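You operate a simulated robot arm through the tools that you are given. There is no shell and no other tool. Be economical: measure what you need, move in short steps, check, and stop when the job is done.

The job below is to be done with a simulated robot arm. You get a single attempt, and the scene is never put back.

Task
Take the black grip off, stand it in the grip stand and cap the socket.
Fine: knob to OFF and twist lock on before you free the collar; dust cap pushed home.

The check looks at the end state, three seconds after you hand in, the way a careful person would. Anything else that was tipped, shoved, dropped, spilled or broken makes it a failure. Lids that push on must go on centred and level and be pressed home; caps that screw on are set level and turned clockwise until they are tight.

Robot
A 6-joint arm with a two-finger parallel gripper, fixed in place. Base frame: the origin is at the foot of the arm, x ahead of it, y to its left, z up. Lengths are in mm, angles in degrees, forces in N, time in s.
With the tool pointing down near the work surface it reaches from about 220 to 660 mm from the base axis. Its first joint turns from -66.0 to 66.0 degrees. Payload 2.9 kg.
Tool frame: the origin (TCP) lies between the finger pads and is the grasp point; the fingertips stand 30 mm ahead of it; z points along the fingers, y is the line along which they close. The gripper opens to 110 mm. The fingers are 20 mm wide and 10 mm thick; the gripper's body (48 by 112 mm) begins 55 mm behind the TCP.
Orientation is that of the tool frame in the base frame, as a unit quaternion [x, y, z, w]. With the fingers straight down and closing along the base's y, the tool's x points along the base's -x, its y along +y and its z along -z.

Tools
- The arm moves only by the tool play_rows. Its argument "deltas" is a list of rows, each a list of 7 numbers: the shift along the tool's x, y, z in mm, then the turn, a rotation vector about the tool's x, y, z in degrees, then the opening, from 0 (shut) to 1 (fully open). In form: [[tx, ty, tz, ax, ay, az, fingers], ...]. A call has 1 to 12 rows; each row shifts and turns the commanded pose from where the row before left it, along the tool's axes as they then stand. Rows are played at 5 a second. More than 50 mm and 8.6 degrees between two rows, or a gripper value outside its range, and nothing of the call is played. A pose out of reach is approached as far as the arm can. The call stops where the force on the tool passes 70 N (or 10 N more than at its start, if that is more) or the arm is blocked; 0.2 s more then pass. The fingers move at their own pace (about 108 mm/s each) and stop on an object; they squeeze with about 23 N. The grip force told is the motor's: it shows also when the fingers shut on nothing. Time passes only in rows, and 0.2 s behind the last, so rows that do not move let the fingers close. The reply holds the time, the measured pose of the TCP, the force on the tool along the base axes, the opening and the grip force, in the units named above and with some noise, with the torque about the TCP (base axes, N m) and any sound that the robot's microphone picked up.
- Cameras (640 x 400 px; columns grow to the right, rows downward): "scene" is fixed at [59.5, 416.9, 1363]; the picture's right is [-0.93, -0.36, 0.00], its down [-0.25, 0.65, -0.72] and it looks along [0.26, -0.67, -0.70] (base axes); focal length 345 px, centre (320, 200). "wrist" rides on the gripper at [72, 17, -103] in the tool frame; the picture's right is [-0.23, 0.97, 0.00], its down [-0.76, -0.18, -0.62] and it looks along [-0.61, -0.14, 0.78] (tool axes); focal length 222 px, centre (320, 200). There is no depth. A picture from a camera that has moved, and an enlarged one, comes with that camera's place and axes in the base frame and with its lens. The place of the scene camera against the robot may be out by one fixed shift of up to 18 mm in any direction.
- grab_frame(camera): a new picture of that camera. It takes no simulated time.
- enlarge(camera, box): a new picture of the part [left, top, right, bottom] of that camera's present view, enlarged. It takes no simulated time.
- close_job(): hands the job in; it is judged then, once.

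Work in short steps. Places have to be worked out from the pictures, the camera data and where the tool is seen: move nearer, look again, correct. Check each grasp and each placing, and mend what went wrong. You have 120 turns and 68 pictures in all, those below and enlarged ones among them. Open the gripper and draw the arm clear of the work before you hand the job in, unless the task says otherwise; then end with one line.

The tools are called after "Emit:" as a command line: name --pt "numbers of a row" for each row, then --argument value for the rest, lists and objects as JSON in quotes. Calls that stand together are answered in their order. play_rows: Moves the arm, as the interface text tells. Its arguments: {"type":"object","properties":{"deltas":{"type":"array","items":{"type":"array","items":{"type":"number"}}}},"required":["deltas"]} The other tools are called the same way: grab_frame (camera) takes a picture; enlarge (camera, box) takes an enlarged picture of a part of a camera's view; close_job () hands the job in.

At the start:

```text
time: 0.0
tool_pos: [472.9, 5.5, 1055.5]
orientation: [0.0, 1.0, 0.001, 0.0]
contact_force: [0.7, 0.0, 0.4]
torque: [-0.02, -0.01, 0.01]
opening: 110.0
grasp_force: 0.0
```

scene: 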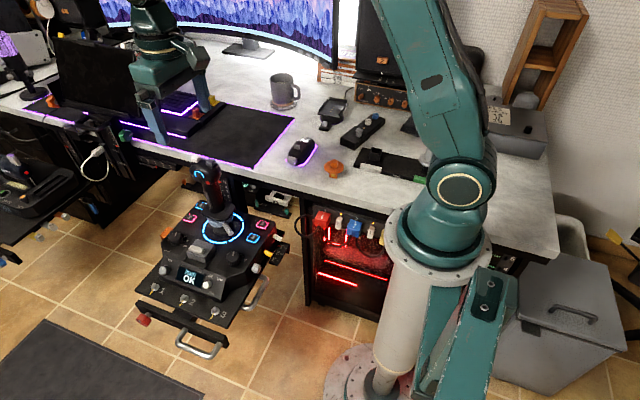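
wrist: 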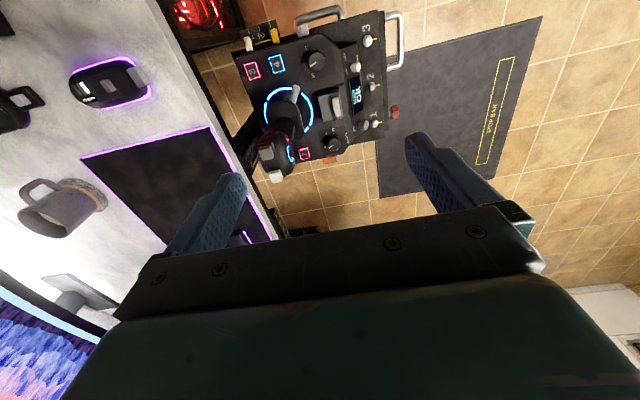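

I see a joystick base with a black grip on the panel by the desk. I'll enlarge the panel and the desk first to find the knob, lock, collar, cap and stand.

Emit:
enlarge --camera "scene" --box '[130, 150, 300, 360]'

Emit:
enlarge --camera "scene" --box '[240, 60, 440, 190]'

Emit:
enlarge --camera "wrist" --box '[220, 0, 420, 190]'

Emit:
enlarge --camera "scene" --box '[0, 60, 200, 270]'

```text
1.90 times, centred on (215, 255) of scene
camera zoom: at [59.5, 416.9, 1363.0], right [-0.93, -0.36, 0.0], down [-0.25, 0.65, -0.72], along [0.26, -0.67, -0.7], focal length 657 px, centre (520, 95)
```

zoom: 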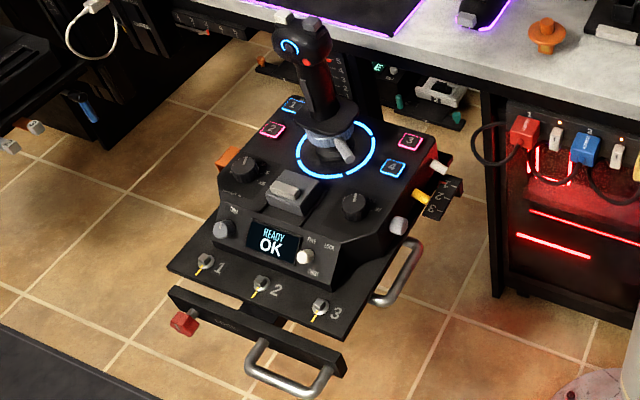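

```text
3.08 times, centred on (340, 125) of scene
camera zoom: at [59.5, 416.9, 1363.0], right [-0.93, -0.36, 0.0], down [-0.25, 0.65, -0.72], along [0.26, -0.67, -0.7], focal length 1061 px, centre (258, 431)
```

zoom: 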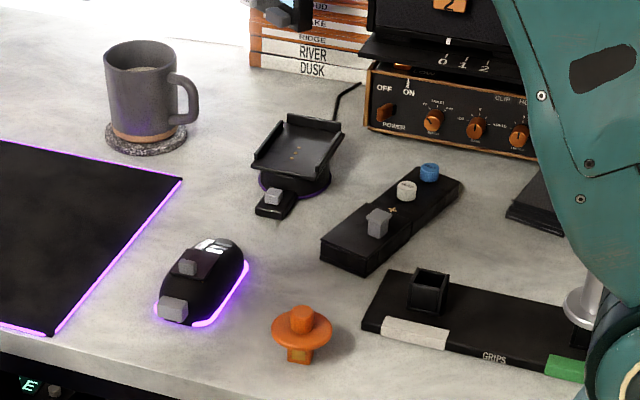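

```text
2.11 times, centred on (320, 95) of wrist
camera zoom: at [399.7, 22.0, 1159.0], right [0.23, 0.97, 0.0], down [0.76, -0.18, 0.62], along [0.61, -0.14, -0.78], focal length 468 px, centre (320, 421)
```

zoom: 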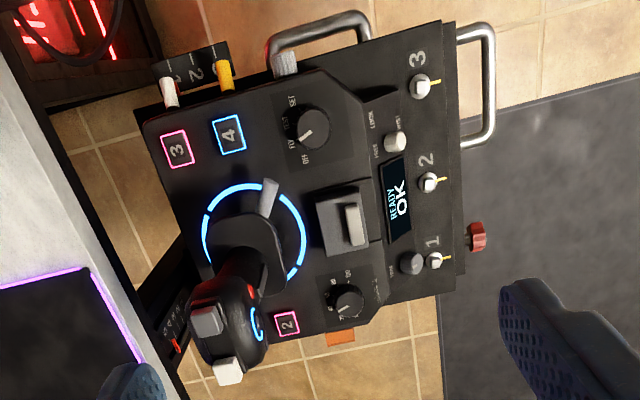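

```text
1.90 times, centred on (100, 165) of scene
camera zoom: at [59.5, 416.9, 1363.0], right [-0.93, -0.36, 0.0], down [-0.25, 0.65, -0.72], along [0.26, -0.67, -0.7], focal length 657 px, centre (739, 267)
```

zoom: 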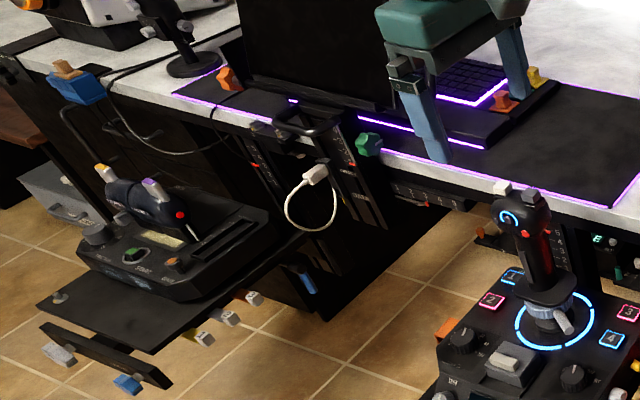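

The collar seems to be near (570,-105,570). I'll bring the wrist camera lower over the panel, staying clear of the grip.

Emit:
play_rows --pt "6 -13 46 0 0 0 1" --pt "6 -13 46 0 0 0 1" --pt "6 -13 46 0 0 0 1" --pt "6 -13 46 0 0 0 1" --pt "6 -13 46 0 0 0 1" --pt "6 -13 40 0 0 0 1"

Emit:
grab_frame --camera "wrist"

Emit:
grab_frame --camera "scene"

```text
time: 1.4
tool_pos: [437.5, -73.1, 785.6]
orientation: [-0.001, 1.0, 0.0, 0.0]
contact_force: [0.0, -0.6, -0.2]
torque: [-0.02, 0.0, -0.01]
opening: 109.9
grasp_force: 0.0
```

```text
61 pictures are left
camera wrist: at [364.6, -55.8, 888.1], right [0.23, 0.97, 0.0], down [0.76, -0.18, 0.62], along [0.61, -0.14, -0.78], focal length 222 px, centre (320, 200)
```

wrist: 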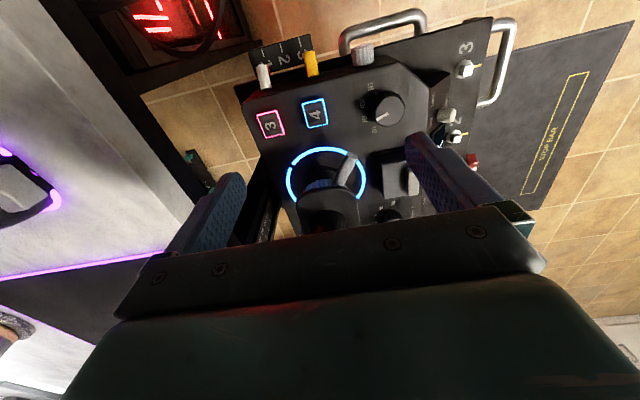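

```text
60 pictures are left
```

scene: 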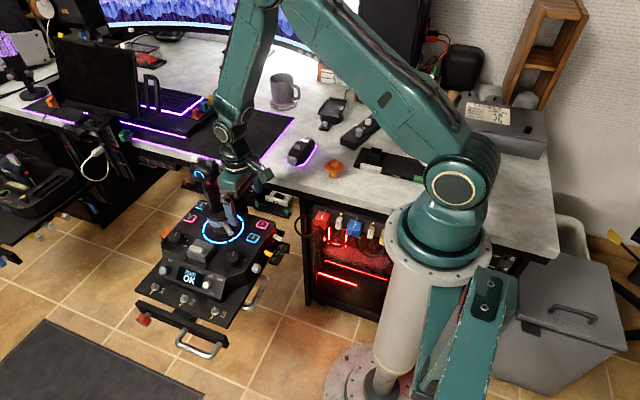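

The ring centre triangulates to about (547,-89,597). I'll lift and shift so the camera looks steeply down on the panel, then enlarge.

Emit:
play_rows --pt "0 3 -40 0 0 0 1" --pt "0 3 -40 0 0 0 1" --pt "-25 5 0 0 0 0 1" --pt "-25 5 0 0 0 0 1" --pt "-25 5 0 0 0 0 1"

Emit:
enlarge --camera "wrist" --box '[220, 0, 480, 190]'

```text
time: 2.6
tool_pos: [510.8, -53.0, 866.7]
orientation: [0.0, 1.0, 0.0, 0.0]
contact_force: [0.0, -0.2, -0.3]
torque: [0.02, 0.02, 0.0]
opening: 110.0
grasp_force: 0.1
```

```text
2.11 times, centred on (350, 95) of wrist
camera zoom: at [438.1, -35.6, 969.8], right [0.23, 0.97, 0.0], down [0.76, -0.18, 0.62], along [0.61, -0.14, -0.78], focal length 468 px, centre (257, 421)
```

zoom: 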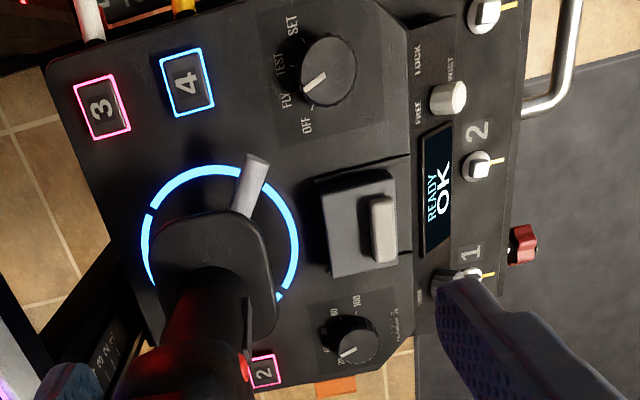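

The knob (OFF/FLY/TEST/SET) sits at FLY, and the twist-lock knob has FREE/LOCK marks. I'll zoom in on these and on the collar.

Emit:
enlarge --camera "wrist" --box '[320, 0, 440, 75]'

Emit:
enlarge --camera "scene" --box '[180, 180, 290, 320]'

Emit:
enlarge --camera "scene" --box '[320, 130, 440, 190]'

```text
5.33 times, centred on (380, 38) of wrist
camera zoom: at [438.1, -35.6, 969.8], right [0.23, 0.97, 0.0], down [0.76, -0.18, 0.62], along [0.61, -0.14, -0.78], focal length 1185 px, centre (0, 1067)
```

zoom: 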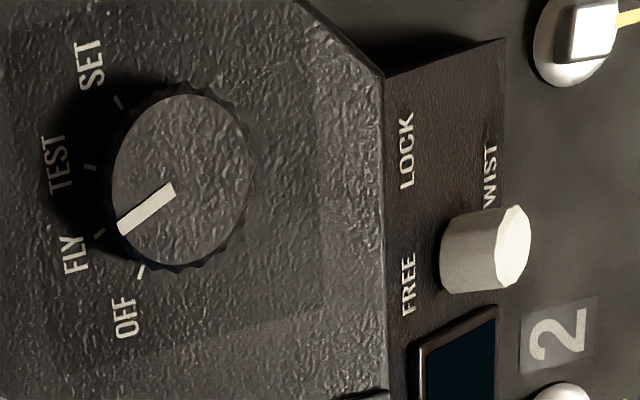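

```text
2.86 times, centred on (235, 250) of scene
camera zoom: at [59.5, 416.9, 1363.0], right [-0.93, -0.36, 0.0], down [-0.25, 0.65, -0.72], along [0.26, -0.67, -0.7], focal length 985 px, centre (563, 57)
```

zoom: 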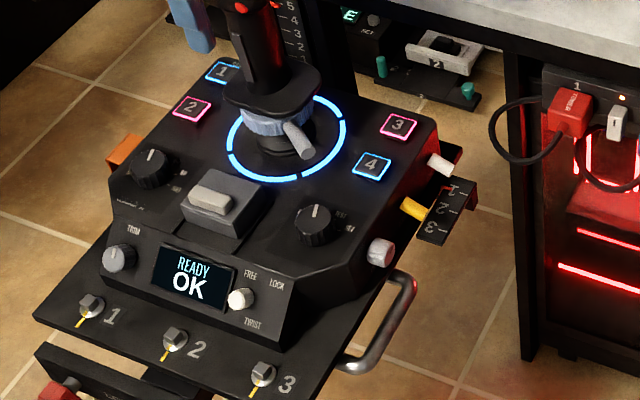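

```text
5.33 times, centred on (380, 160) of scene
camera zoom: at [59.5, 416.9, 1363.0], right [-0.93, -0.36, 0.0], down [-0.25, 0.65, -0.72], along [0.26, -0.67, -0.7], focal length 1839 px, centre (0, 413)
```

zoom: 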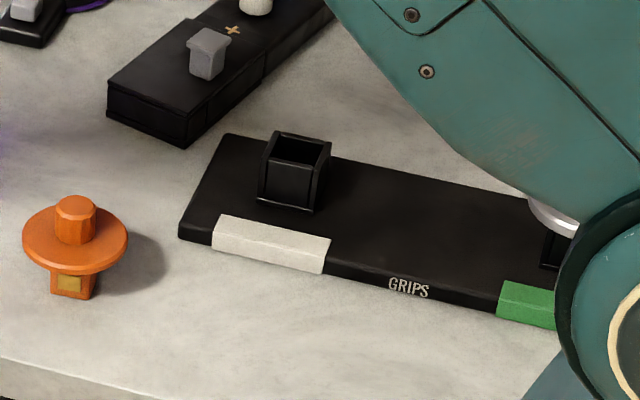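

The panel looks aligned with the base: its right is -x and its front is +y. I'll yaw the tool 90° so the camera looks from the front (+y) side, then view the front face more closely.

Emit:
play_rows --pt "0 10 0 0 0 8.2 1" --pt "0 10 0 0 0 8.2 1" --pt "0 10 0 0 0 8.2 1" --pt "0 10 0 0 0 8.2 1" --pt "0 10 0 0 0 8.2 1" --pt "0 0 0 0 0 8.2 1" --pt "0 0 0 0 0 8.2 1" --pt "0 0 0 0 0 8.2 1" --pt "0 0 0 0 0 8.2 1" --pt "0 0 0 0 0 8.2 1" --pt "0 0 0 0 0 8 1"

```text
time: 5.0
tool_pos: [525.5, -4.4, 866.3]
orientation: [0.708, 0.707, 0.001, 0.0]
contact_force: [0.6, 0.0, -1.0]
torque: [0.02, 0.02, -0.03]
opening: 109.8
grasp_force: 0.1
```

The yaw came out as planned. Now I move to about (470,100,760), in front of and above the panel.

Emit:
play_rows --pt "35 -18 30 0 0 0 1" --pt "35 -18 38 0 0 0 1" --pt "34 -19 38 0 0 0 1"

Emit:
grab_frame --camera "wrist"

```text
refused: row 2 steps farther than a row can; nothing moved
```

```text
55 pictures are left
camera wrist: at [542.5, 67.4, 968.9], right [0.97, -0.23, 0.0], down [-0.18, -0.76, 0.62], along [-0.14, -0.61, -0.78], focal length 222 px, centre (320, 200)
```

wrist: 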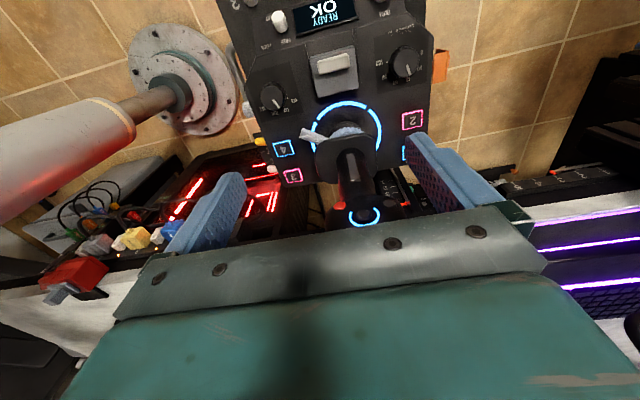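

The step was just over the limit, so I'm repeating it in smaller rows.

Emit:
play_rows --pt "26 -14 26 0 0 0 1" --pt "26 -14 26 0 0 0 1" --pt "26 -14 27 0 0 0 1" --pt "26 -14 27 0 0 0 1"

Emit:
enlarge --camera "wrist" --box '[200, 0, 440, 180]'

```text
time: 6.0
tool_pos: [467.1, 100.1, 759.5]
orientation: [0.707, 0.707, 0.0, 0.0]
contact_force: [0.9, 0.3, 0.1]
torque: [0.02, 0.01, 0.0]
opening: 110.2
grasp_force: 0.0
```

```text
2.22 times, centred on (320, 90) of wrist
camera zoom: at [483.7, 171.4, 862.4], right [0.97, -0.23, 0.0], down [-0.18, -0.76, 0.62], along [-0.14, -0.61, -0.78], focal length 494 px, centre (320, 444)
```

zoom: 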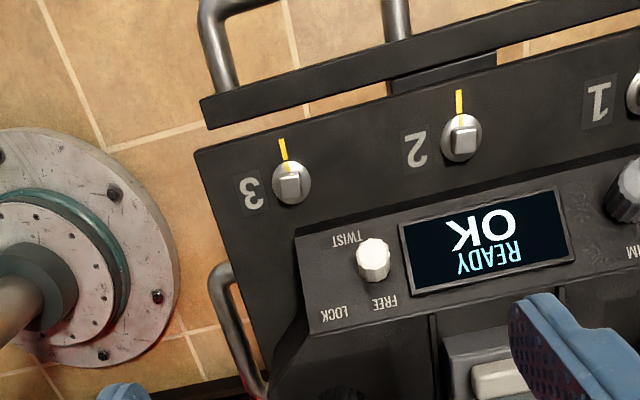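

Emit:
enlarge --camera "wrist" --box '[305, 80, 365, 125]'

```text
8.89 times, centred on (335, 102) of wrist
camera zoom: at [483.7, 171.4, 862.4], right [0.97, -0.23, 0.0], down [-0.18, -0.76, 0.62], along [-0.14, -0.61, -0.78], focal length 1974 px, centre (187, 1067)
```

zoom: 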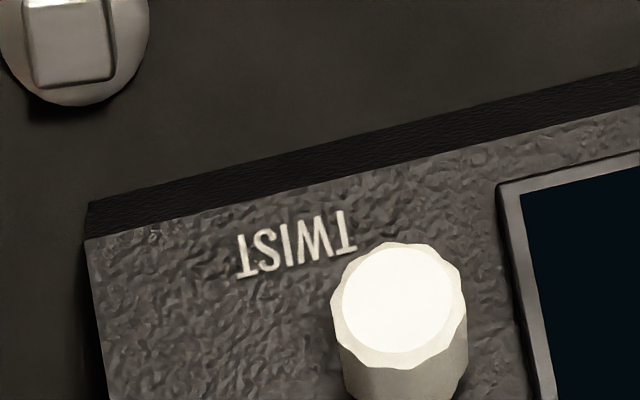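

Emit:
enlarge --camera "wrist" --box '[300, 98, 372, 152]'

```text
7.41 times, centred on (336, 125) of wrist
camera zoom: at [483.7, 171.4, 862.4], right [0.97, -0.23, 0.0], down [-0.18, -0.76, 0.62], along [-0.14, -0.61, -0.78], focal length 1645 px, centre (202, 756)
```

zoom: 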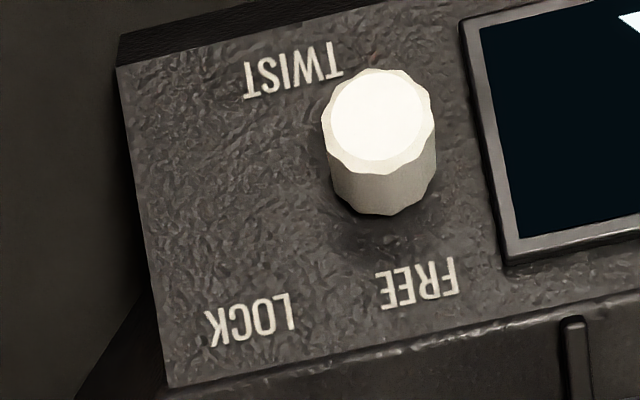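

Triangulation puts the twist-lock slider's tip at about (493,86.5,606), on a 45° face, near the FREE mark (x 495). LOCK is at x≈467. I'll descend with half-open fingers around the slider and check the position.

Emit:
play_rows --pt "-4 13 30 0 0 0 0.42" --pt "-4 13 30 0 0 0 0.42" --pt "0 0 30 0 0 0 0.42" --pt "0 0 25 0 0 0 0.42"

Emit:
enlarge --camera "wrist" --box '[220, 80, 420, 205]'

```text
time: 7.0
tool_pos: [494.9, 91.0, 643.4]
orientation: [0.707, 0.707, 0.0, -0.001]
contact_force: [-0.2, -0.3, -0.6]
torque: [0.01, 0.0, 0.02]
opening: 46.4
grasp_force: 0.1
```

```text
3.20 times, centred on (320, 142) of wrist
camera zoom: at [510.8, 163.6, 747.1], right [0.97, -0.23, 0.0], down [-0.18, -0.76, 0.62], along [-0.14, -0.61, -0.78], focal length 711 px, centre (320, 384)
```

zoom: 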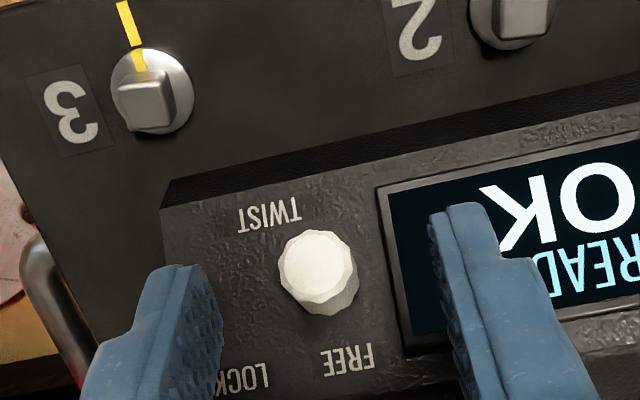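

The slider is centred between the fingers. I'll descend 18 mm more and close on it.

Emit:
play_rows --pt "0 0 10 0 0 0 0.42" --pt "0 0 8 0 0 0 0.42" --pt "0 0 0 0 0 0 0.12" --pt "0 0 0 0 0 0 0.12" --pt "0 0 0 0 0 0 0.12"

Emit:
enlarge --camera "wrist" --box '[220, 80, 420, 205]'

```text
time: 8.2
tool_pos: [491.9, 91.9, 625.9]
orientation: [0.707, 0.708, -0.002, -0.002]
contact_force: [-14.1, -0.1, 0.1]
torque: [0.02, 0.26, 0.03]
opening: 16.0
grasp_force: 44.9
```

```text
3.20 times, centred on (320, 142) of wrist
camera zoom: at [509.5, 163.3, 728.7], right [0.97, -0.23, 0.0], down [-0.17, -0.76, 0.62], along [-0.15, -0.61, -0.78], focal length 711 px, centre (320, 384)
```

zoom: 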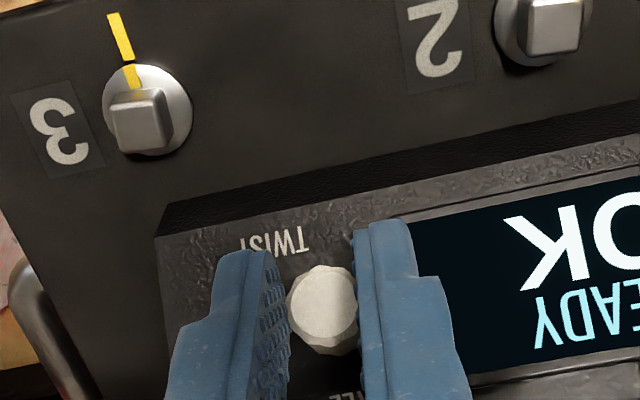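

The grip is good. I'll slide toward LOCK (-x = tool -y) in small steps, watching the force.

Emit:
play_rows --pt "0 -3 0 0 0 0 0.12" --pt "0 -3 0 0 0 0 0.12" --pt "0 -3 0 0 0 0 0.12"

```text
time: 9.0
tool_pos: [485.7, 90.8, 626.7]
orientation: [0.707, 0.707, -0.002, 0.0]
contact_force: [1.3, -5.9, -29.0]
torque: [0.54, -0.17, 0.14]
opening: 15.7
grasp_force: 45.5
```

Emit:
enlarge --camera "wrist" --box '[220, 80, 420, 205]'

```text
3.20 times, centred on (320, 142) of wrist
camera zoom: at [502.3, 163.4, 728.9], right [0.97, -0.23, 0.0], down [-0.18, -0.76, 0.62], along [-0.14, -0.61, -0.78], focal length 711 px, centre (320, 384)
```

zoom: 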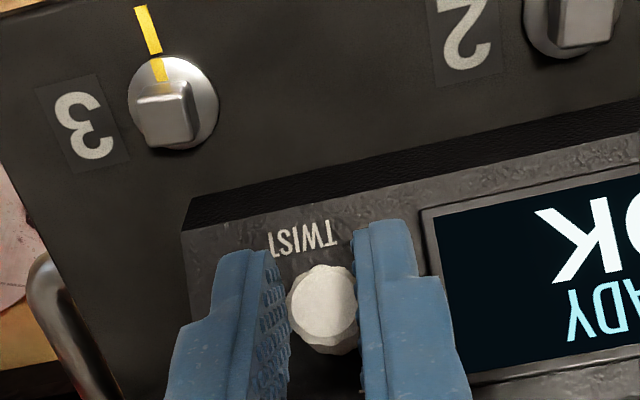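

The knob is moving toward LOCK with the fingers, so I continue.

Emit:
play_rows --pt "0 -3 0 0 0 0 0.12" --pt "0 -3 0 0 0 0 0.12" --pt "0 -3 0 0 0 0 0.12"

Emit:
enlarge --camera "wrist" --box '[220, 80, 420, 205]'

```text
time: 9.8
tool_pos: [477.6, 90.3, 626.6]
orientation: [0.707, 0.707, 0.0, 0.0]
contact_force: [0.0, -5.6, -23.7]
torque: [-0.5, -0.23, 0.11]
opening: 15.9
grasp_force: 44.7
```

```text
3.20 times, centred on (320, 142) of wrist
camera zoom: at [493.9, 163.5, 729.2], right [0.97, -0.23, 0.0], down [-0.18, -0.76, 0.62], along [-0.14, -0.61, -0.78], focal length 711 px, centre (320, 384)
```

zoom: 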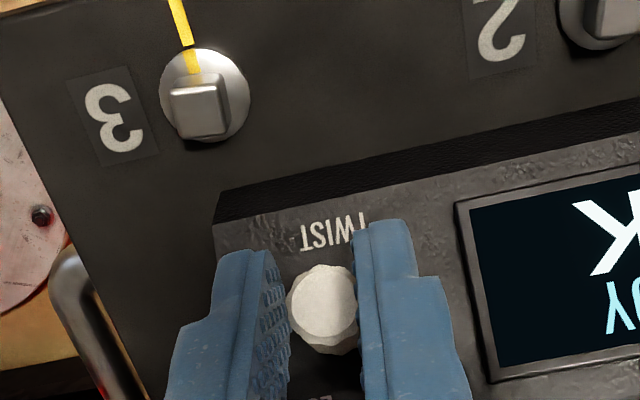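

The slider is past the centre. I keep going until a stop or about x=467.

Emit:
play_rows --pt "0 -3 0 0 0 0 0.12" --pt "0 -3 0 0 0 0 0.12" --pt "0 -3 0 0 0 0 0.12"

Emit:
enlarge --camera "wrist" --box '[220, 80, 420, 205]'

```text
time: 10.6
tool_pos: [469.4, 91.2, 626.5]
orientation: [0.708, 0.707, 0.002, 0.001]
contact_force: [10.7, -8.1, -28.8]
torque: [-0.07, -0.09, -0.09]
opening: 16.1
grasp_force: 45.2
```

```text
3.20 times, centred on (320, 142) of wrist
camera zoom: at [485.9, 163.5, 729.5], right [0.97, -0.23, 0.0], down [-0.18, -0.76, 0.62], along [-0.14, -0.61, -0.78], focal length 711 px, centre (320, 384)
```

zoom: 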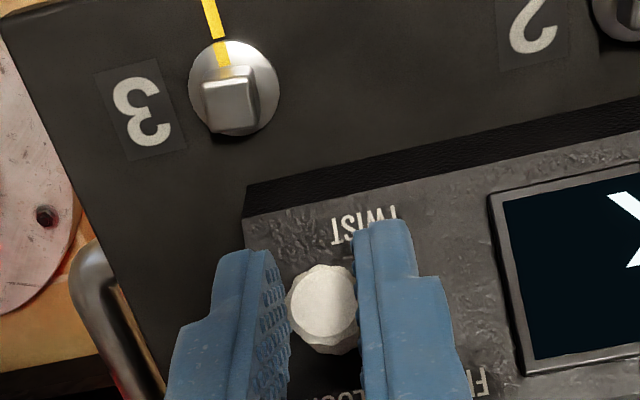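

The force is rising, so an end stop is near. I'll push 4 mm more, then release and back up to look.

Emit:
play_rows --pt "0 -2 0 0 0 0 0.12" --pt "0 -2 0 0 0 0 0.12" --pt "0 0 0 0 0 0 0.12"

Emit:
play_rows --pt "0 0 0 0 0 0 0.4" --pt "0 0 0 0 0 0 0.4" --pt "0 0 -25 0 0 0 0.4" --pt "0 0 -25 0 0 0 0.4" --pt "0 0 -25 0 0 0 0.4"

Emit:
enlarge --camera "wrist" --box '[200, 20, 440, 190]'

```text
time: 11.4
tool_pos: [468.6, 92.2, 627.3]
orientation: [0.707, 0.707, 0.003, 0.005]
contact_force: [28.6, -10.9, -24.5]
torque: [0.24, -0.58, 0.04]
opening: 16.0
grasp_force: 44.9
```

```text
time: 12.6
tool_pos: [465.1, 93.6, 702.6]
orientation: [0.707, 0.707, -0.001, -0.001]
contact_force: [0.2, -0.1, 0.3]
torque: [-0.01, -0.01, 0.01]
opening: 43.9
grasp_force: 0.0
```

```text
2.35 times, centred on (320, 105) of wrist
camera zoom: at [480.9, 164.4, 805.2], right [0.97, -0.23, 0.0], down [-0.18, -0.76, 0.62], along [-0.14, -0.61, -0.78], focal length 523 px, centre (320, 424)
```

zoom: 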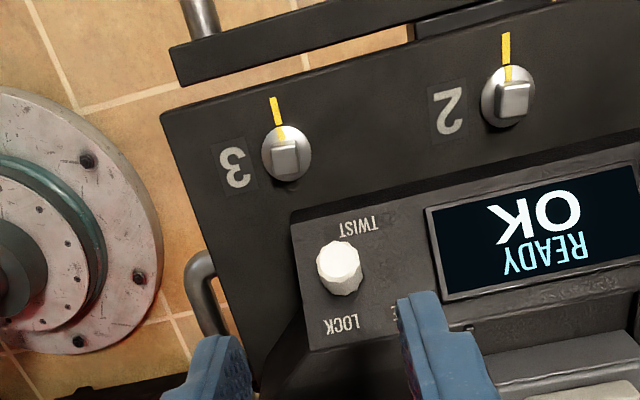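

The lock is at LOCK. Next is the OFF knob near (460,5); I move over it for a view.

Emit:
play_rows --pt "0 0 -40 0 0 0 0.6" --pt "-45 0 0 0 0 0 0.6" --pt "-45 0 0 0 0 0 0.6"

Emit:
enlarge --camera "wrist" --box '[200, 20, 440, 190]'

```text
time: 13.4
tool_pos: [465.3, 3.4, 743.1]
orientation: [0.708, 0.707, 0.0, 0.0]
contact_force: [0.5, 0.3, 0.3]
torque: [0.0, 0.01, -0.01]
opening: 65.8
grasp_force: 0.0
```

```text
2.35 times, centred on (320, 105) of wrist
camera zoom: at [481.7, 76.1, 845.4], right [0.97, -0.23, 0.0], down [-0.18, -0.76, 0.62], along [-0.14, -0.61, -0.78], focal length 523 px, centre (320, 424)
```

zoom: 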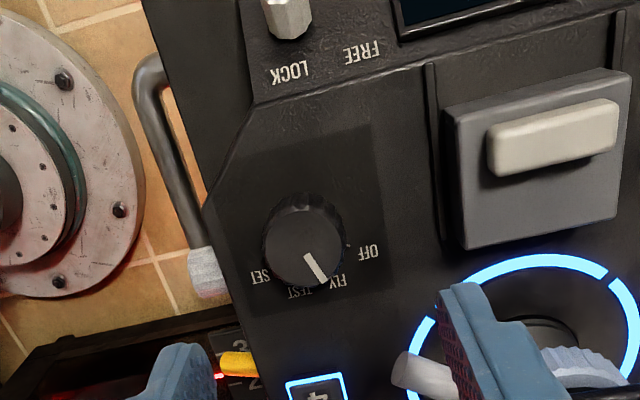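

Triangulated: knob top at (458.4,3.4,638), deck about z 622. The ticks are 40° apart, so FLY→OFF is 40° counter-clockwise. I'll descend around the knob and grip it.

Emit:
play_rows --pt "0 -7 30 0 0 0 0.6" --pt "0 0 30 0 0 0 0.5" --pt "0 0 26 0 0 0 0.5"

Emit:
enlarge --camera "wrist" --box '[220, 80, 420, 205]'

```text
time: 14.2
tool_pos: [458.0, 4.0, 657.9]
orientation: [0.707, 0.707, 0.0, 0.001]
contact_force: [0.7, -0.6, 0.3]
torque: [0.0, -0.02, 0.0]
opening: 55.0
grasp_force: 0.0
```

```text
3.20 times, centred on (320, 142) of wrist
camera zoom: at [473.9, 75.4, 759.6], right [0.97, -0.23, 0.0], down [-0.18, -0.76, 0.62], along [-0.14, -0.61, -0.78], focal length 711 px, centre (320, 384)
```

zoom: 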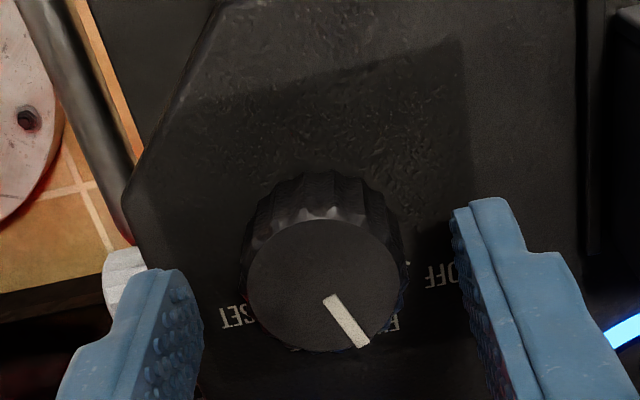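

The knob is centred between the fingers. I close on it and turn 40° counter-clockwise.

Emit:
play_rows --pt "0 0 0 0 0 0 0.2" --pt "0 0 0 0 0 0 0.2" --pt "0 0 0 0 0 0 0.2" --pt "0 0 0 0 0 -8 0.2" --pt "0 0 0 0 0 -8 0.2" --pt "0 0 0 0 0 -8 0.2" --pt "0 0 0 0 0 -8 0.2" --pt "0 0 0 0 0 -8 0.2" --pt "0 0 0 0 0 0 0.2"

Emit:
enlarge --camera "wrist" --box '[220, 80, 420, 205]'

```text
time: 16.2
tool_pos: [458.2, 1.7, 657.0]
orientation: [0.421, 0.907, 0.0, 0.0]
contact_force: [4.1, 10.1, -0.7]
torque: [0.04, -0.47, 0.03]
opening: 33.0
grasp_force: 45.3
```

```text
3.20 times, centred on (320, 142) of wrist
camera zoom: at [423.3, 68.4, 759.5], right [0.89, 0.45, 0.0], down [0.36, -0.7, 0.62], along [0.28, -0.55, -0.78], focal length 711 px, centre (320, 384)
```

zoom: 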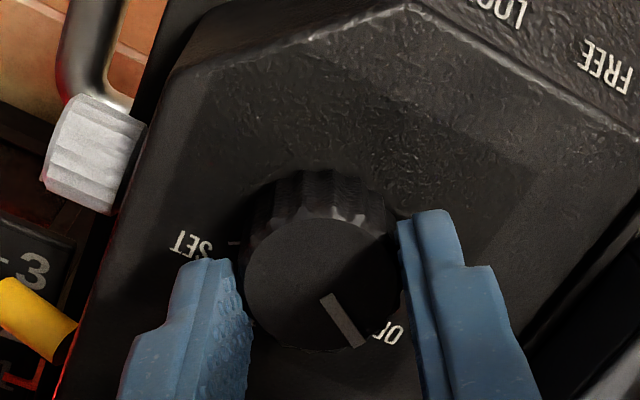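

The pointer turned with the grip to OFF. I'll release and lift straight up to check.

Emit:
play_rows --pt "0 0 0 0 0 0 0.55" --pt "0 0 0 0 0 0 0.55" --pt "0 0 -40 0 0 0 0.55" --pt "0 0 -45 0 0 0 0.55" --pt "0 0 -45 0 0 0 0.55"

Emit:
grab_frame --camera "wrist"

Emit:
enlarge --camera "scene" --box '[180, 140, 300, 260]'

```text
time: 17.4
tool_pos: [454.9, 3.0, 785.8]
orientation: [0.422, 0.906, 0.0, 0.0]
contact_force: [-0.3, -0.5, 0.5]
torque: [0.0, 0.0, -0.02]
opening: 60.5
grasp_force: 0.0
```

```text
42 pictures are left
camera wrist: at [421.6, 68.6, 888.8], right [0.89, 0.45, 0.0], down [0.35, -0.7, 0.62], along [0.28, -0.56, -0.78], focal length 222 px, centre (320, 200)
```

wrist: 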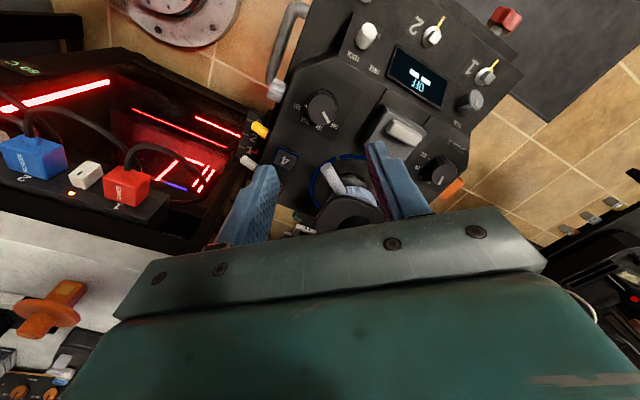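

```text
3.33 times, centred on (240, 200) of scene
camera zoom: at [59.5, 416.9, 1363.0], right [-0.93, -0.36, 0.0], down [-0.25, 0.65, -0.72], along [0.26, -0.67, -0.7], focal length 1150 px, centre (587, 200)
```

zoom: 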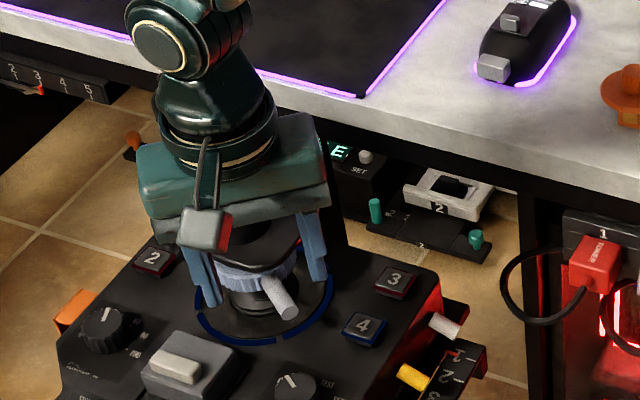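

The display now shows OFF. Next I need a side view of the collar, so I back away from the grip and tilt the camera up.

Emit:
play_rows --pt "30 0 0 0 0 0 0.8" --pt "30 0 0 0 0 0 0.8" --pt "0 0 0 0 -8 0 0.8" --pt "0 0 0 0 -8 0 0.8" --pt "0 0 0 0 -8 0 0.8" --pt "0 0 0 0 -8 0 0.8"

Emit:
enlarge --camera "wrist" --box '[240, 60, 440, 190]'

```text
time: 18.8
tool_pos: [419.0, 47.9, 786.2]
orientation: [0.407, 0.871, -0.116, 0.251]
contact_force: [0.4, -0.6, 0.4]
torque: [-0.02, 0.02, 0.01]
opening: 88.2
grasp_force: 0.0
```

```text
3.08 times, centred on (340, 125) of wrist
camera zoom: at [356.9, 147.1, 834.8], right [0.87, 0.48, 0.12], down [0.06, -0.35, 0.93], along [0.49, -0.8, -0.34], focal length 684 px, centre (258, 431)
```

zoom: 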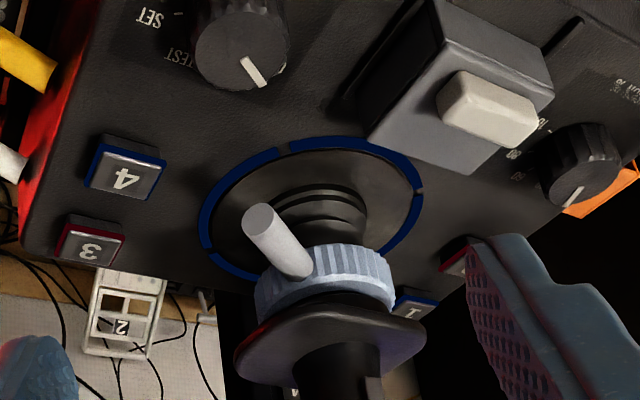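

The collar is a knurled ring with a lever, whose tip is at about (491,-50,657). I'll zoom in on it for markings, then take a second view from another side.

Emit:
enlarge --camera "wrist" --box '[300, 110, 390, 166]'

Emit:
play_rows --pt "0 -35 -10 0 0 0 0.9" --pt "0 -35 -10 0 0 0 0.9" --pt "0 0 0 8 0 0 0.9" --pt "0 0 0 8 0 0 0.9"

Emit:
grab_frame --camera "wrist"

```text
7.11 times, centred on (345, 138) of wrist
camera zoom: at [356.9, 147.1, 834.8], right [0.87, 0.48, 0.12], down [0.06, -0.35, 0.93], along [0.49, -0.8, -0.34], focal length 1580 px, centre (142, 641)
```

zoom: 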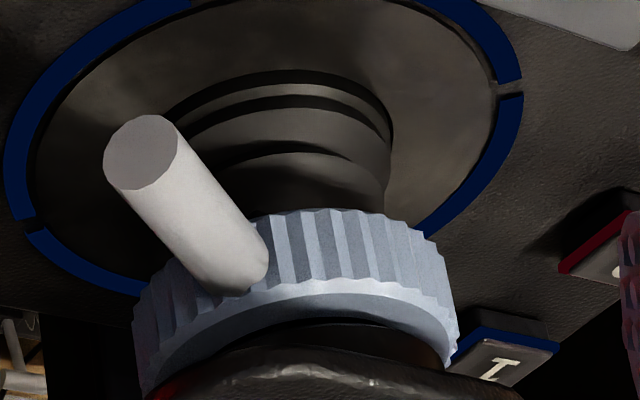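

```text
time: 19.8
tool_pos: [359.3, 9.9, 803.9]
orientation: [0.437, 0.847, -0.237, 0.19]
contact_force: [-0.5, 0.4, 0.0]
torque: [-0.03, 0.01, 0.02]
opening: 98.9
grasp_force: 0.1
```

```text
38 pictures are left
camera wrist: at [320.5, 124.4, 844.8], right [0.93, 0.34, -0.11], down [0.2, -0.23, 0.95], along [0.3, -0.91, -0.28], focal length 222 px, centre (320, 200)
```

wrist: 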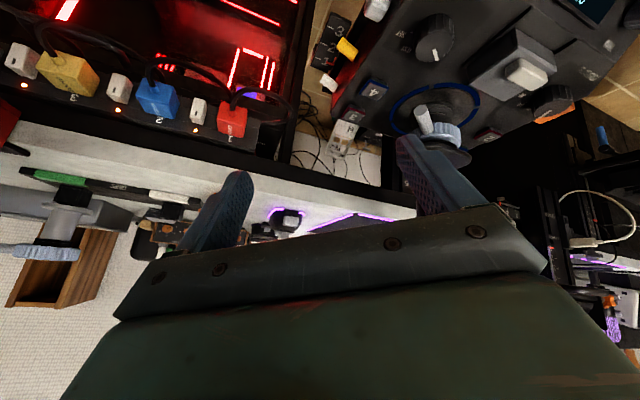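

Emit:
enlarge --camera "wrist" --box '[380, 80, 500, 155]'

```text
5.33 times, centred on (440, 118) of wrist
camera zoom: at [320.5, 124.4, 844.8], right [0.93, 0.34, -0.11], down [0.2, -0.23, 0.95], along [0.3, -0.91, -0.28], focal length 1185 px, centre (-320, 640)
```

zoom: 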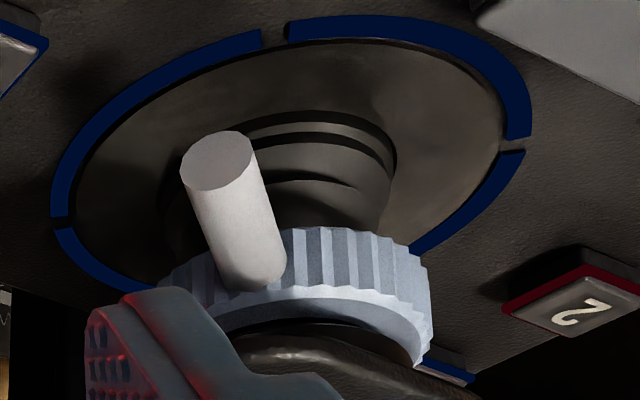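

I'll pinch the lever between the fingers with the tool's x radially outward (yaw ≈31°, tilted 16°). First I set the orientation here, clear of everything.

Emit:
play_rows --pt "0 0 0 -8 0 0 0.6" --pt "0 0 0 -8 0 0 0.6" --pt "0 0 0 0 8 0 0.6" --pt "0 0 0 0 8 0 0.6" --pt "0 0 0 0 8 0 0.5" --pt "0 0 0 0 8 0 0.5" --pt "0 0 0 0 0 -8 0.5" --pt "0 0 0 0 0 -8 0.5" --pt "0 0 0 0 0 -2.5 0.5"

```text
time: 21.8
tool_pos: [358.7, 11.7, 802.7]
orientation: [0.271, 0.963, 0.0, 0.0]
contact_force: [0.1, 0.2, 0.1]
torque: [-0.01, 0.0, 0.01]
opening: 54.9
grasp_force: 0.1
```

Emit:
play_rows --pt "-35.6 4 15 0 0 0 0.4" --pt "-35.6 4 15 0 0 0 0.4" --pt "-35.6 4 15 0 0 0 0.4" --pt "-35.6 4 0 0 0 0 0.4" --pt "0 0 0 0 -8 0 0.4" --pt "0 0 0 0 -8 0 0.4"

Emit:
enlarge --camera "wrist" --box '[220, 80, 420, 205]'

```text
time: 23.2
tool_pos: [487.8, -51.6, 757.8]
orientation: [0.269, 0.953, -0.038, 0.135]
contact_force: [0.1, 0.0, 0.1]
torque: [0.02, -0.05, -0.01]
opening: 43.9
grasp_force: 0.0
```

```text
3.20 times, centred on (320, 142) of wrist
camera zoom: at [413.0, 15.1, 836.4], right [0.69, 0.72, 0.06], down [0.38, -0.44, 0.81], along [0.61, -0.54, -0.58], focal length 711 px, centre (320, 384)
```

zoom: 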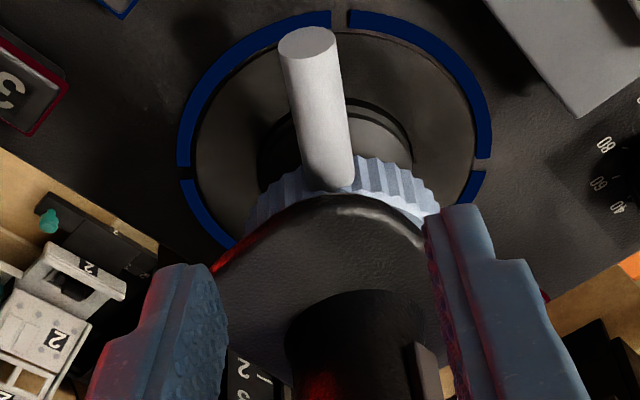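

The lever lies between the fingers in this view, with its tip at about (492,-50,653). I descend around its outer end.

Emit:
play_rows --pt "7 1 29 0 0 0 0.4" --pt "7 1 28 0 0 0 0.4" --pt "6.6 1 28 0 0 0 0.4"

Emit:
enlarge --camera "wrist" --box '[220, 80, 420, 205]'

```text
time: 24.0
tool_pos: [492.3, -51.0, 669.7]
orientation: [0.269, 0.953, -0.037, 0.135]
contact_force: [0.4, 0.1, 0.4]
torque: [-0.01, -0.02, -0.02]
opening: 44.0
grasp_force: 0.2
```

```text
3.20 times, centred on (320, 142) of wrist
camera zoom: at [416.8, 15.2, 748.7], right [0.7, 0.72, 0.06], down [0.38, -0.44, 0.81], along [0.61, -0.54, -0.58], focal length 711 px, centre (320, 384)
```

zoom: 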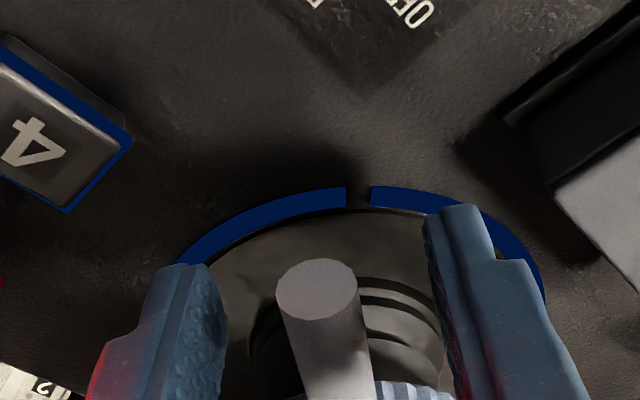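

The lever is well placed between the fingers (tip at (488,-47,660)). I close and try the first 8° counter-clockwise about the collar axis.

Emit:
play_rows --pt "0 0 0 0 0 0 0.08" --pt "0 0 0 0 0 0 0.08" --pt "0 0 0 0 0 0 0.08"

Emit:
play_rows --pt "-0.15 -4.3 0.04 -1.1 0 -3.85 0.08" --pt "-0.15 -4.3 0.04 -1.1 0 -3.85 0.08"

```text
time: 24.8
tool_pos: [490.7, -50.5, 669.7]
orientation: [0.27, 0.953, -0.038, 0.135]
contact_force: [-1.5, -5.3, -1.9]
torque: [-0.27, 0.03, -0.35]
opening: 14.5
grasp_force: 45.0
```

```text
time: 25.4
tool_pos: [488.1, -57.6, 670.7]
orientation: [0.202, 0.97, -0.028, 0.135]
contact_force: [-7.3, -2.2, 5.7]
torque: [-0.26, -0.02, -0.36]
opening: 14.3
grasp_force: 45.0
```

It turns with little force, so CCW is the free direction. I continue.

Emit:
play_rows --pt "-0.15 -4.3 0.04 -1.1 0 -3.85 0.08" --pt "-0.15 -4.3 0.04 -1.1 0 -3.85 0.08" --pt "-0.15 -4.3 0.04 -1.1 0 -3.85 0.08" --pt "-0.15 -4.3 0.04 -1.1 0 -3.85 0.08"

Emit:
enlarge --camera "wrist" --box '[220, 80, 420, 205]'

```text
time: 26.4
tool_pos: [481.7, -73.2, 670.2]
orientation: [0.065, 0.989, -0.008, 0.135]
contact_force: [-14.2, -2.9, -1.6]
torque: [-0.04, 0.97, -0.5]
opening: 13.9
grasp_force: 45.0
```

```text
3.20 times, centred on (320, 142) of wrist
camera zoom: at [386.8, -45.2, 749.7], right [0.34, 0.94, 0.06], down [0.54, -0.25, 0.81], along [0.77, -0.24, -0.59], focal length 711 px, centre (320, 384)
```

zoom: 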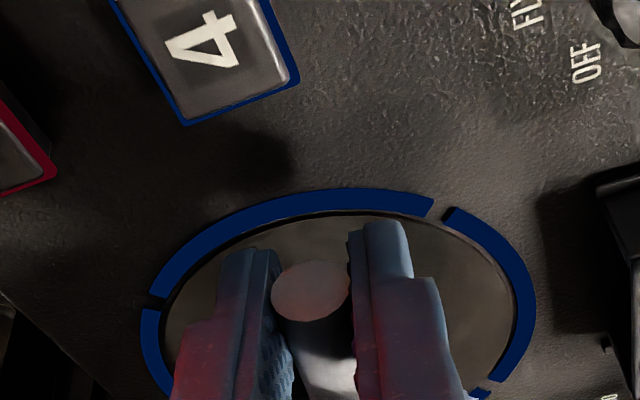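

Emit:
play_rows --pt "0.4 -4.3 0 -1.1 0 -3.85 0.08" --pt "0.4 -4.3 0 -1.1 0 -3.85 0.08" --pt "0.4 -4.3 0 -1.1 0 -3.85 0.08" --pt "0.2 -4.3 0 -1.1 0 -3.85 0.08"

Emit:
play_rows --pt "0 -4.3 0 -1.1 0 -3.85 0.08" --pt "0 -4.3 0 -1.1 0 -3.85 0.08"

Emit:
enlarge --camera "wrist" --box '[220, 80, 420, 205]'

```text
time: 27.4
tool_pos: [481.4, -92.0, 671.1]
orientation: [-0.075, 0.988, 0.01, 0.137]
contact_force: [-18.8, -4.6, 4.9]
torque: [-0.2, 0.95, -0.39]
opening: 14.3
grasp_force: 45.0
```

```text
time: 28.0
tool_pos: [481.6, -100.7, 671.2]
orientation: [-0.142, 0.98, 0.018, 0.135]
contact_force: [-21.5, -7.8, 7.9]
torque: [-0.31, 0.96, -0.41]
opening: 14.2
grasp_force: 44.9
```

```text
3.20 times, centred on (320, 142) of wrist
camera zoom: at [382.7, -112.6, 749.8], right [-0.07, 1.0, 0.06], down [0.59, -0.01, 0.81], along [0.8, 0.09, -0.59], focal length 711 px, centre (320, 384)
```

zoom: 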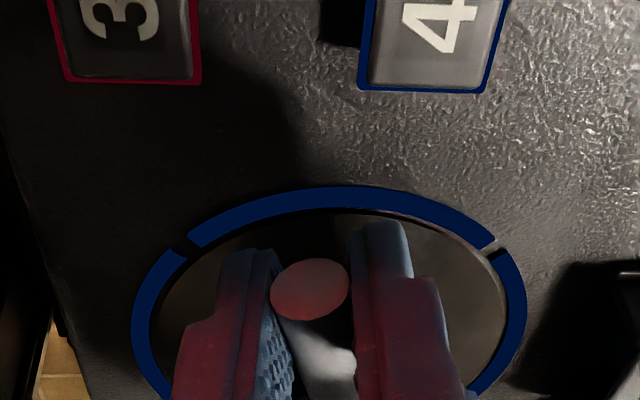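

Emit:
play_rows --pt "1 -4.5 0 -1.1 0 -3.85 0.08" --pt "1 -4.5 0 -1.1 0 -3.85 0.08" --pt "0.5 -4.5 0 -1.1 0 -3.85 0.08"

Emit:
play_rows --pt "0.3 -4.5 0 -1.1 0 -3.85 0.08" --pt "0 -4.5 0 -1.1 0 -3.85 0.08"

Emit:
enlarge --camera "wrist" --box '[220, 80, 420, 205]'

```text
time: 28.8
tool_pos: [486.3, -115.5, 669.8]
orientation: [-0.245, 0.96, 0.034, 0.134]
contact_force: [-23.7, -12.3, 20.5]
torque: [-0.22, 0.44, -0.24]
opening: 14.2
grasp_force: 44.7
```

```text
time: 29.4
tool_pos: [490.7, -123.7, 670.3]
orientation: [-0.311, 0.941, 0.04, 0.132]
contact_force: [-21.7, -16.1, 18.7]
torque: [-0.42, 0.43, -0.31]
opening: 14.2
grasp_force: 45.9
```

```text
3.20 times, centred on (320, 142) of wrist
camera zoom: at [401.0, -167.6, 749.4], right [-0.4, 0.91, 0.06], down [0.56, 0.2, 0.81], along [0.73, 0.36, -0.59], focal length 711 px, centre (320, 384)
```

zoom: 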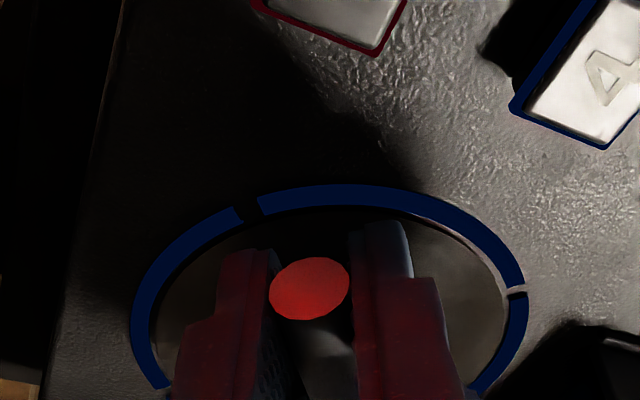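

Emit:
enlarge --camera "scene" --box '[150, 120, 310, 250]'

```text
3.08 times, centred on (230, 185) of scene
camera zoom: at [58.9, 416.7, 1363.1], right [-0.93, -0.36, 0.0], down [-0.25, 0.65, -0.72], along [0.26, -0.67, -0.7], focal length 1061 px, centre (597, 246)
```

zoom: 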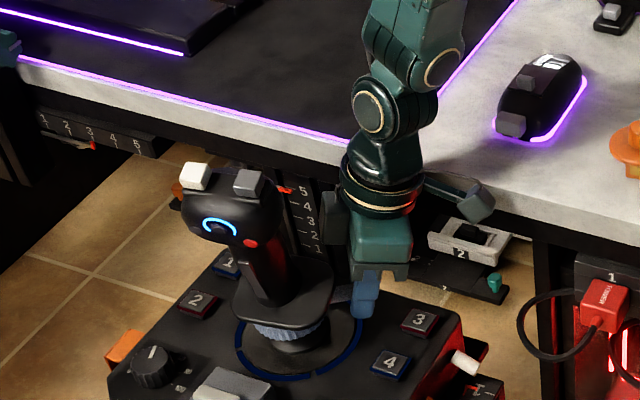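

The stick is leaning slightly from my inward push. I ease outward and keep turning, watching for a stop or a click.

Emit:
play_rows --pt "2.5 -4.3 0 -1.1 0 -3.85 0.08" --pt "2.5 -4.3 0 -1.1 0 -3.85 0.08" --pt "1 -4.3 0 -1.1 0 -3.85 0.08"

Emit:
play_rows --pt "0.5 -4.5 0 -1.1 0 -3.85 0.08" --pt "0.5 -4.5 0 -1.1 0 -3.85 0.08" --pt "0.5 -4.5 0 -1.1 0 -3.85 0.08"

Emit:
enlarge --camera "scene" --box '[150, 120, 310, 250]'

```text
time: 30.1
tool_pos: [490.3, -125.3, 668.5]
orientation: [-0.383, 0.913, 0.064, 0.122]
contact_force: [-5.4, 12.8, 14.5]
torque: [-2.83, 1.01, -2.85]
opening: 14.3
grasp_force: 45.1
stopped in row 3: the force on the tool passed its limit at 86 N (the readings are from after the stop); the commanded pose is now the measured one
```

```text
time: 30.5
tool_pos: [487.1, -122.3, 668.7]
orientation: [-0.387, 0.911, 0.073, 0.118]
contact_force: [-5.1, 11.2, 14.9]
torque: [-3.43, 0.37, -4.23]
opening: 15.2
grasp_force: 45.1
stopped in row 1: the force on the tool passed its limit at 86 N (the readings are from after the stop); the commanded pose is now the measured one
```

```text
3.08 times, centred on (230, 185) of scene
camera zoom: at [59.3, 417.3, 1362.9], right [-0.93, -0.36, 0.0], down [-0.25, 0.65, -0.72], along [0.26, -0.67, -0.7], focal length 1061 px, centre (597, 246)
```

zoom: 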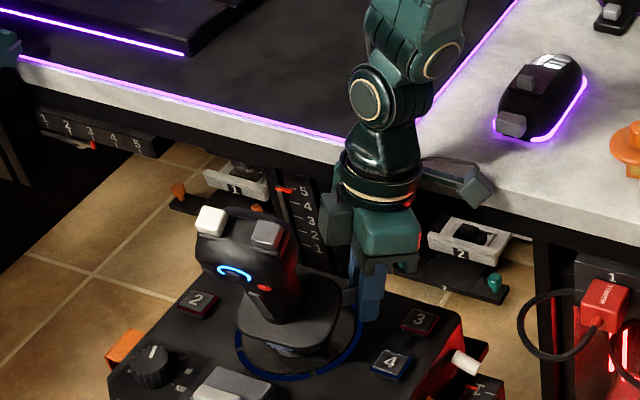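

The collar hit its end stop at about 70°, and my extra push tilted the stick. I open the fingers to let it relax.

Emit:
play_rows --pt "0 0 0 0 0 0 0.2" --pt "0 0 0 0 0 0 0.4" --pt "0 0 0 0 0 0 0.4"

Emit:
enlarge --camera "scene" --box '[150, 120, 310, 250]'

Emit:
enlarge --camera "wrist" --box '[220, 80, 420, 205]'

```text
time: 31.3
tool_pos: [487.3, -121.1, 668.8]
orientation: [-0.391, 0.91, 0.074, 0.117]
contact_force: [-11.5, 18.4, 30.4]
torque: [-4.04, 1.92, -2.61]
opening: 43.9
grasp_force: 0.0
```

```text
3.08 times, centred on (230, 185) of scene
camera zoom: at [58.9, 417.5, 1362.8], right [-0.93, -0.36, 0.0], down [-0.25, 0.65, -0.72], along [0.26, -0.67, -0.7], focal length 1061 px, centre (597, 246)
```

zoom: 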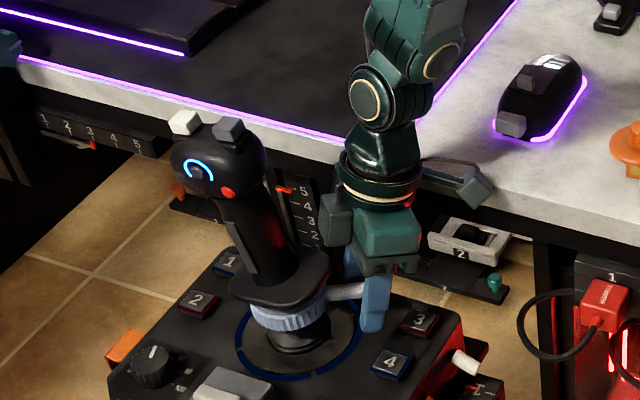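

```text
3.20 times, centred on (320, 142) of wrist
camera zoom: at [410.9, -183.8, 748.6], right [-0.56, 0.82, 0.1], down [0.54, 0.27, 0.8], along [0.63, 0.5, -0.59], focal length 711 px, centre (320, 384)
```

zoom: 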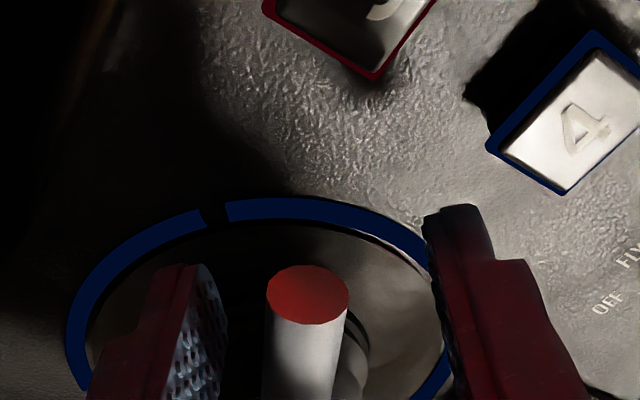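

With the fingers open there is still a force of (-11,18,30) N, so the wrist-camera side is probably touching the desk edge. I lift gently straight up.

Emit:
play_rows --pt "-1.4 0.2 -4.8 0 0 0 0.5" --pt "-1.4 0.2 -4.8 0 0 0 0.5"

```text
time: 31.9
tool_pos: [488.8, -122.5, 678.0]
orientation: [-0.393, 0.909, 0.074, 0.118]
contact_force: [-1.2, -0.2, -0.8]
torque: [-0.01, 0.02, 0.01]
opening: 55.0
grasp_force: 0.1
```

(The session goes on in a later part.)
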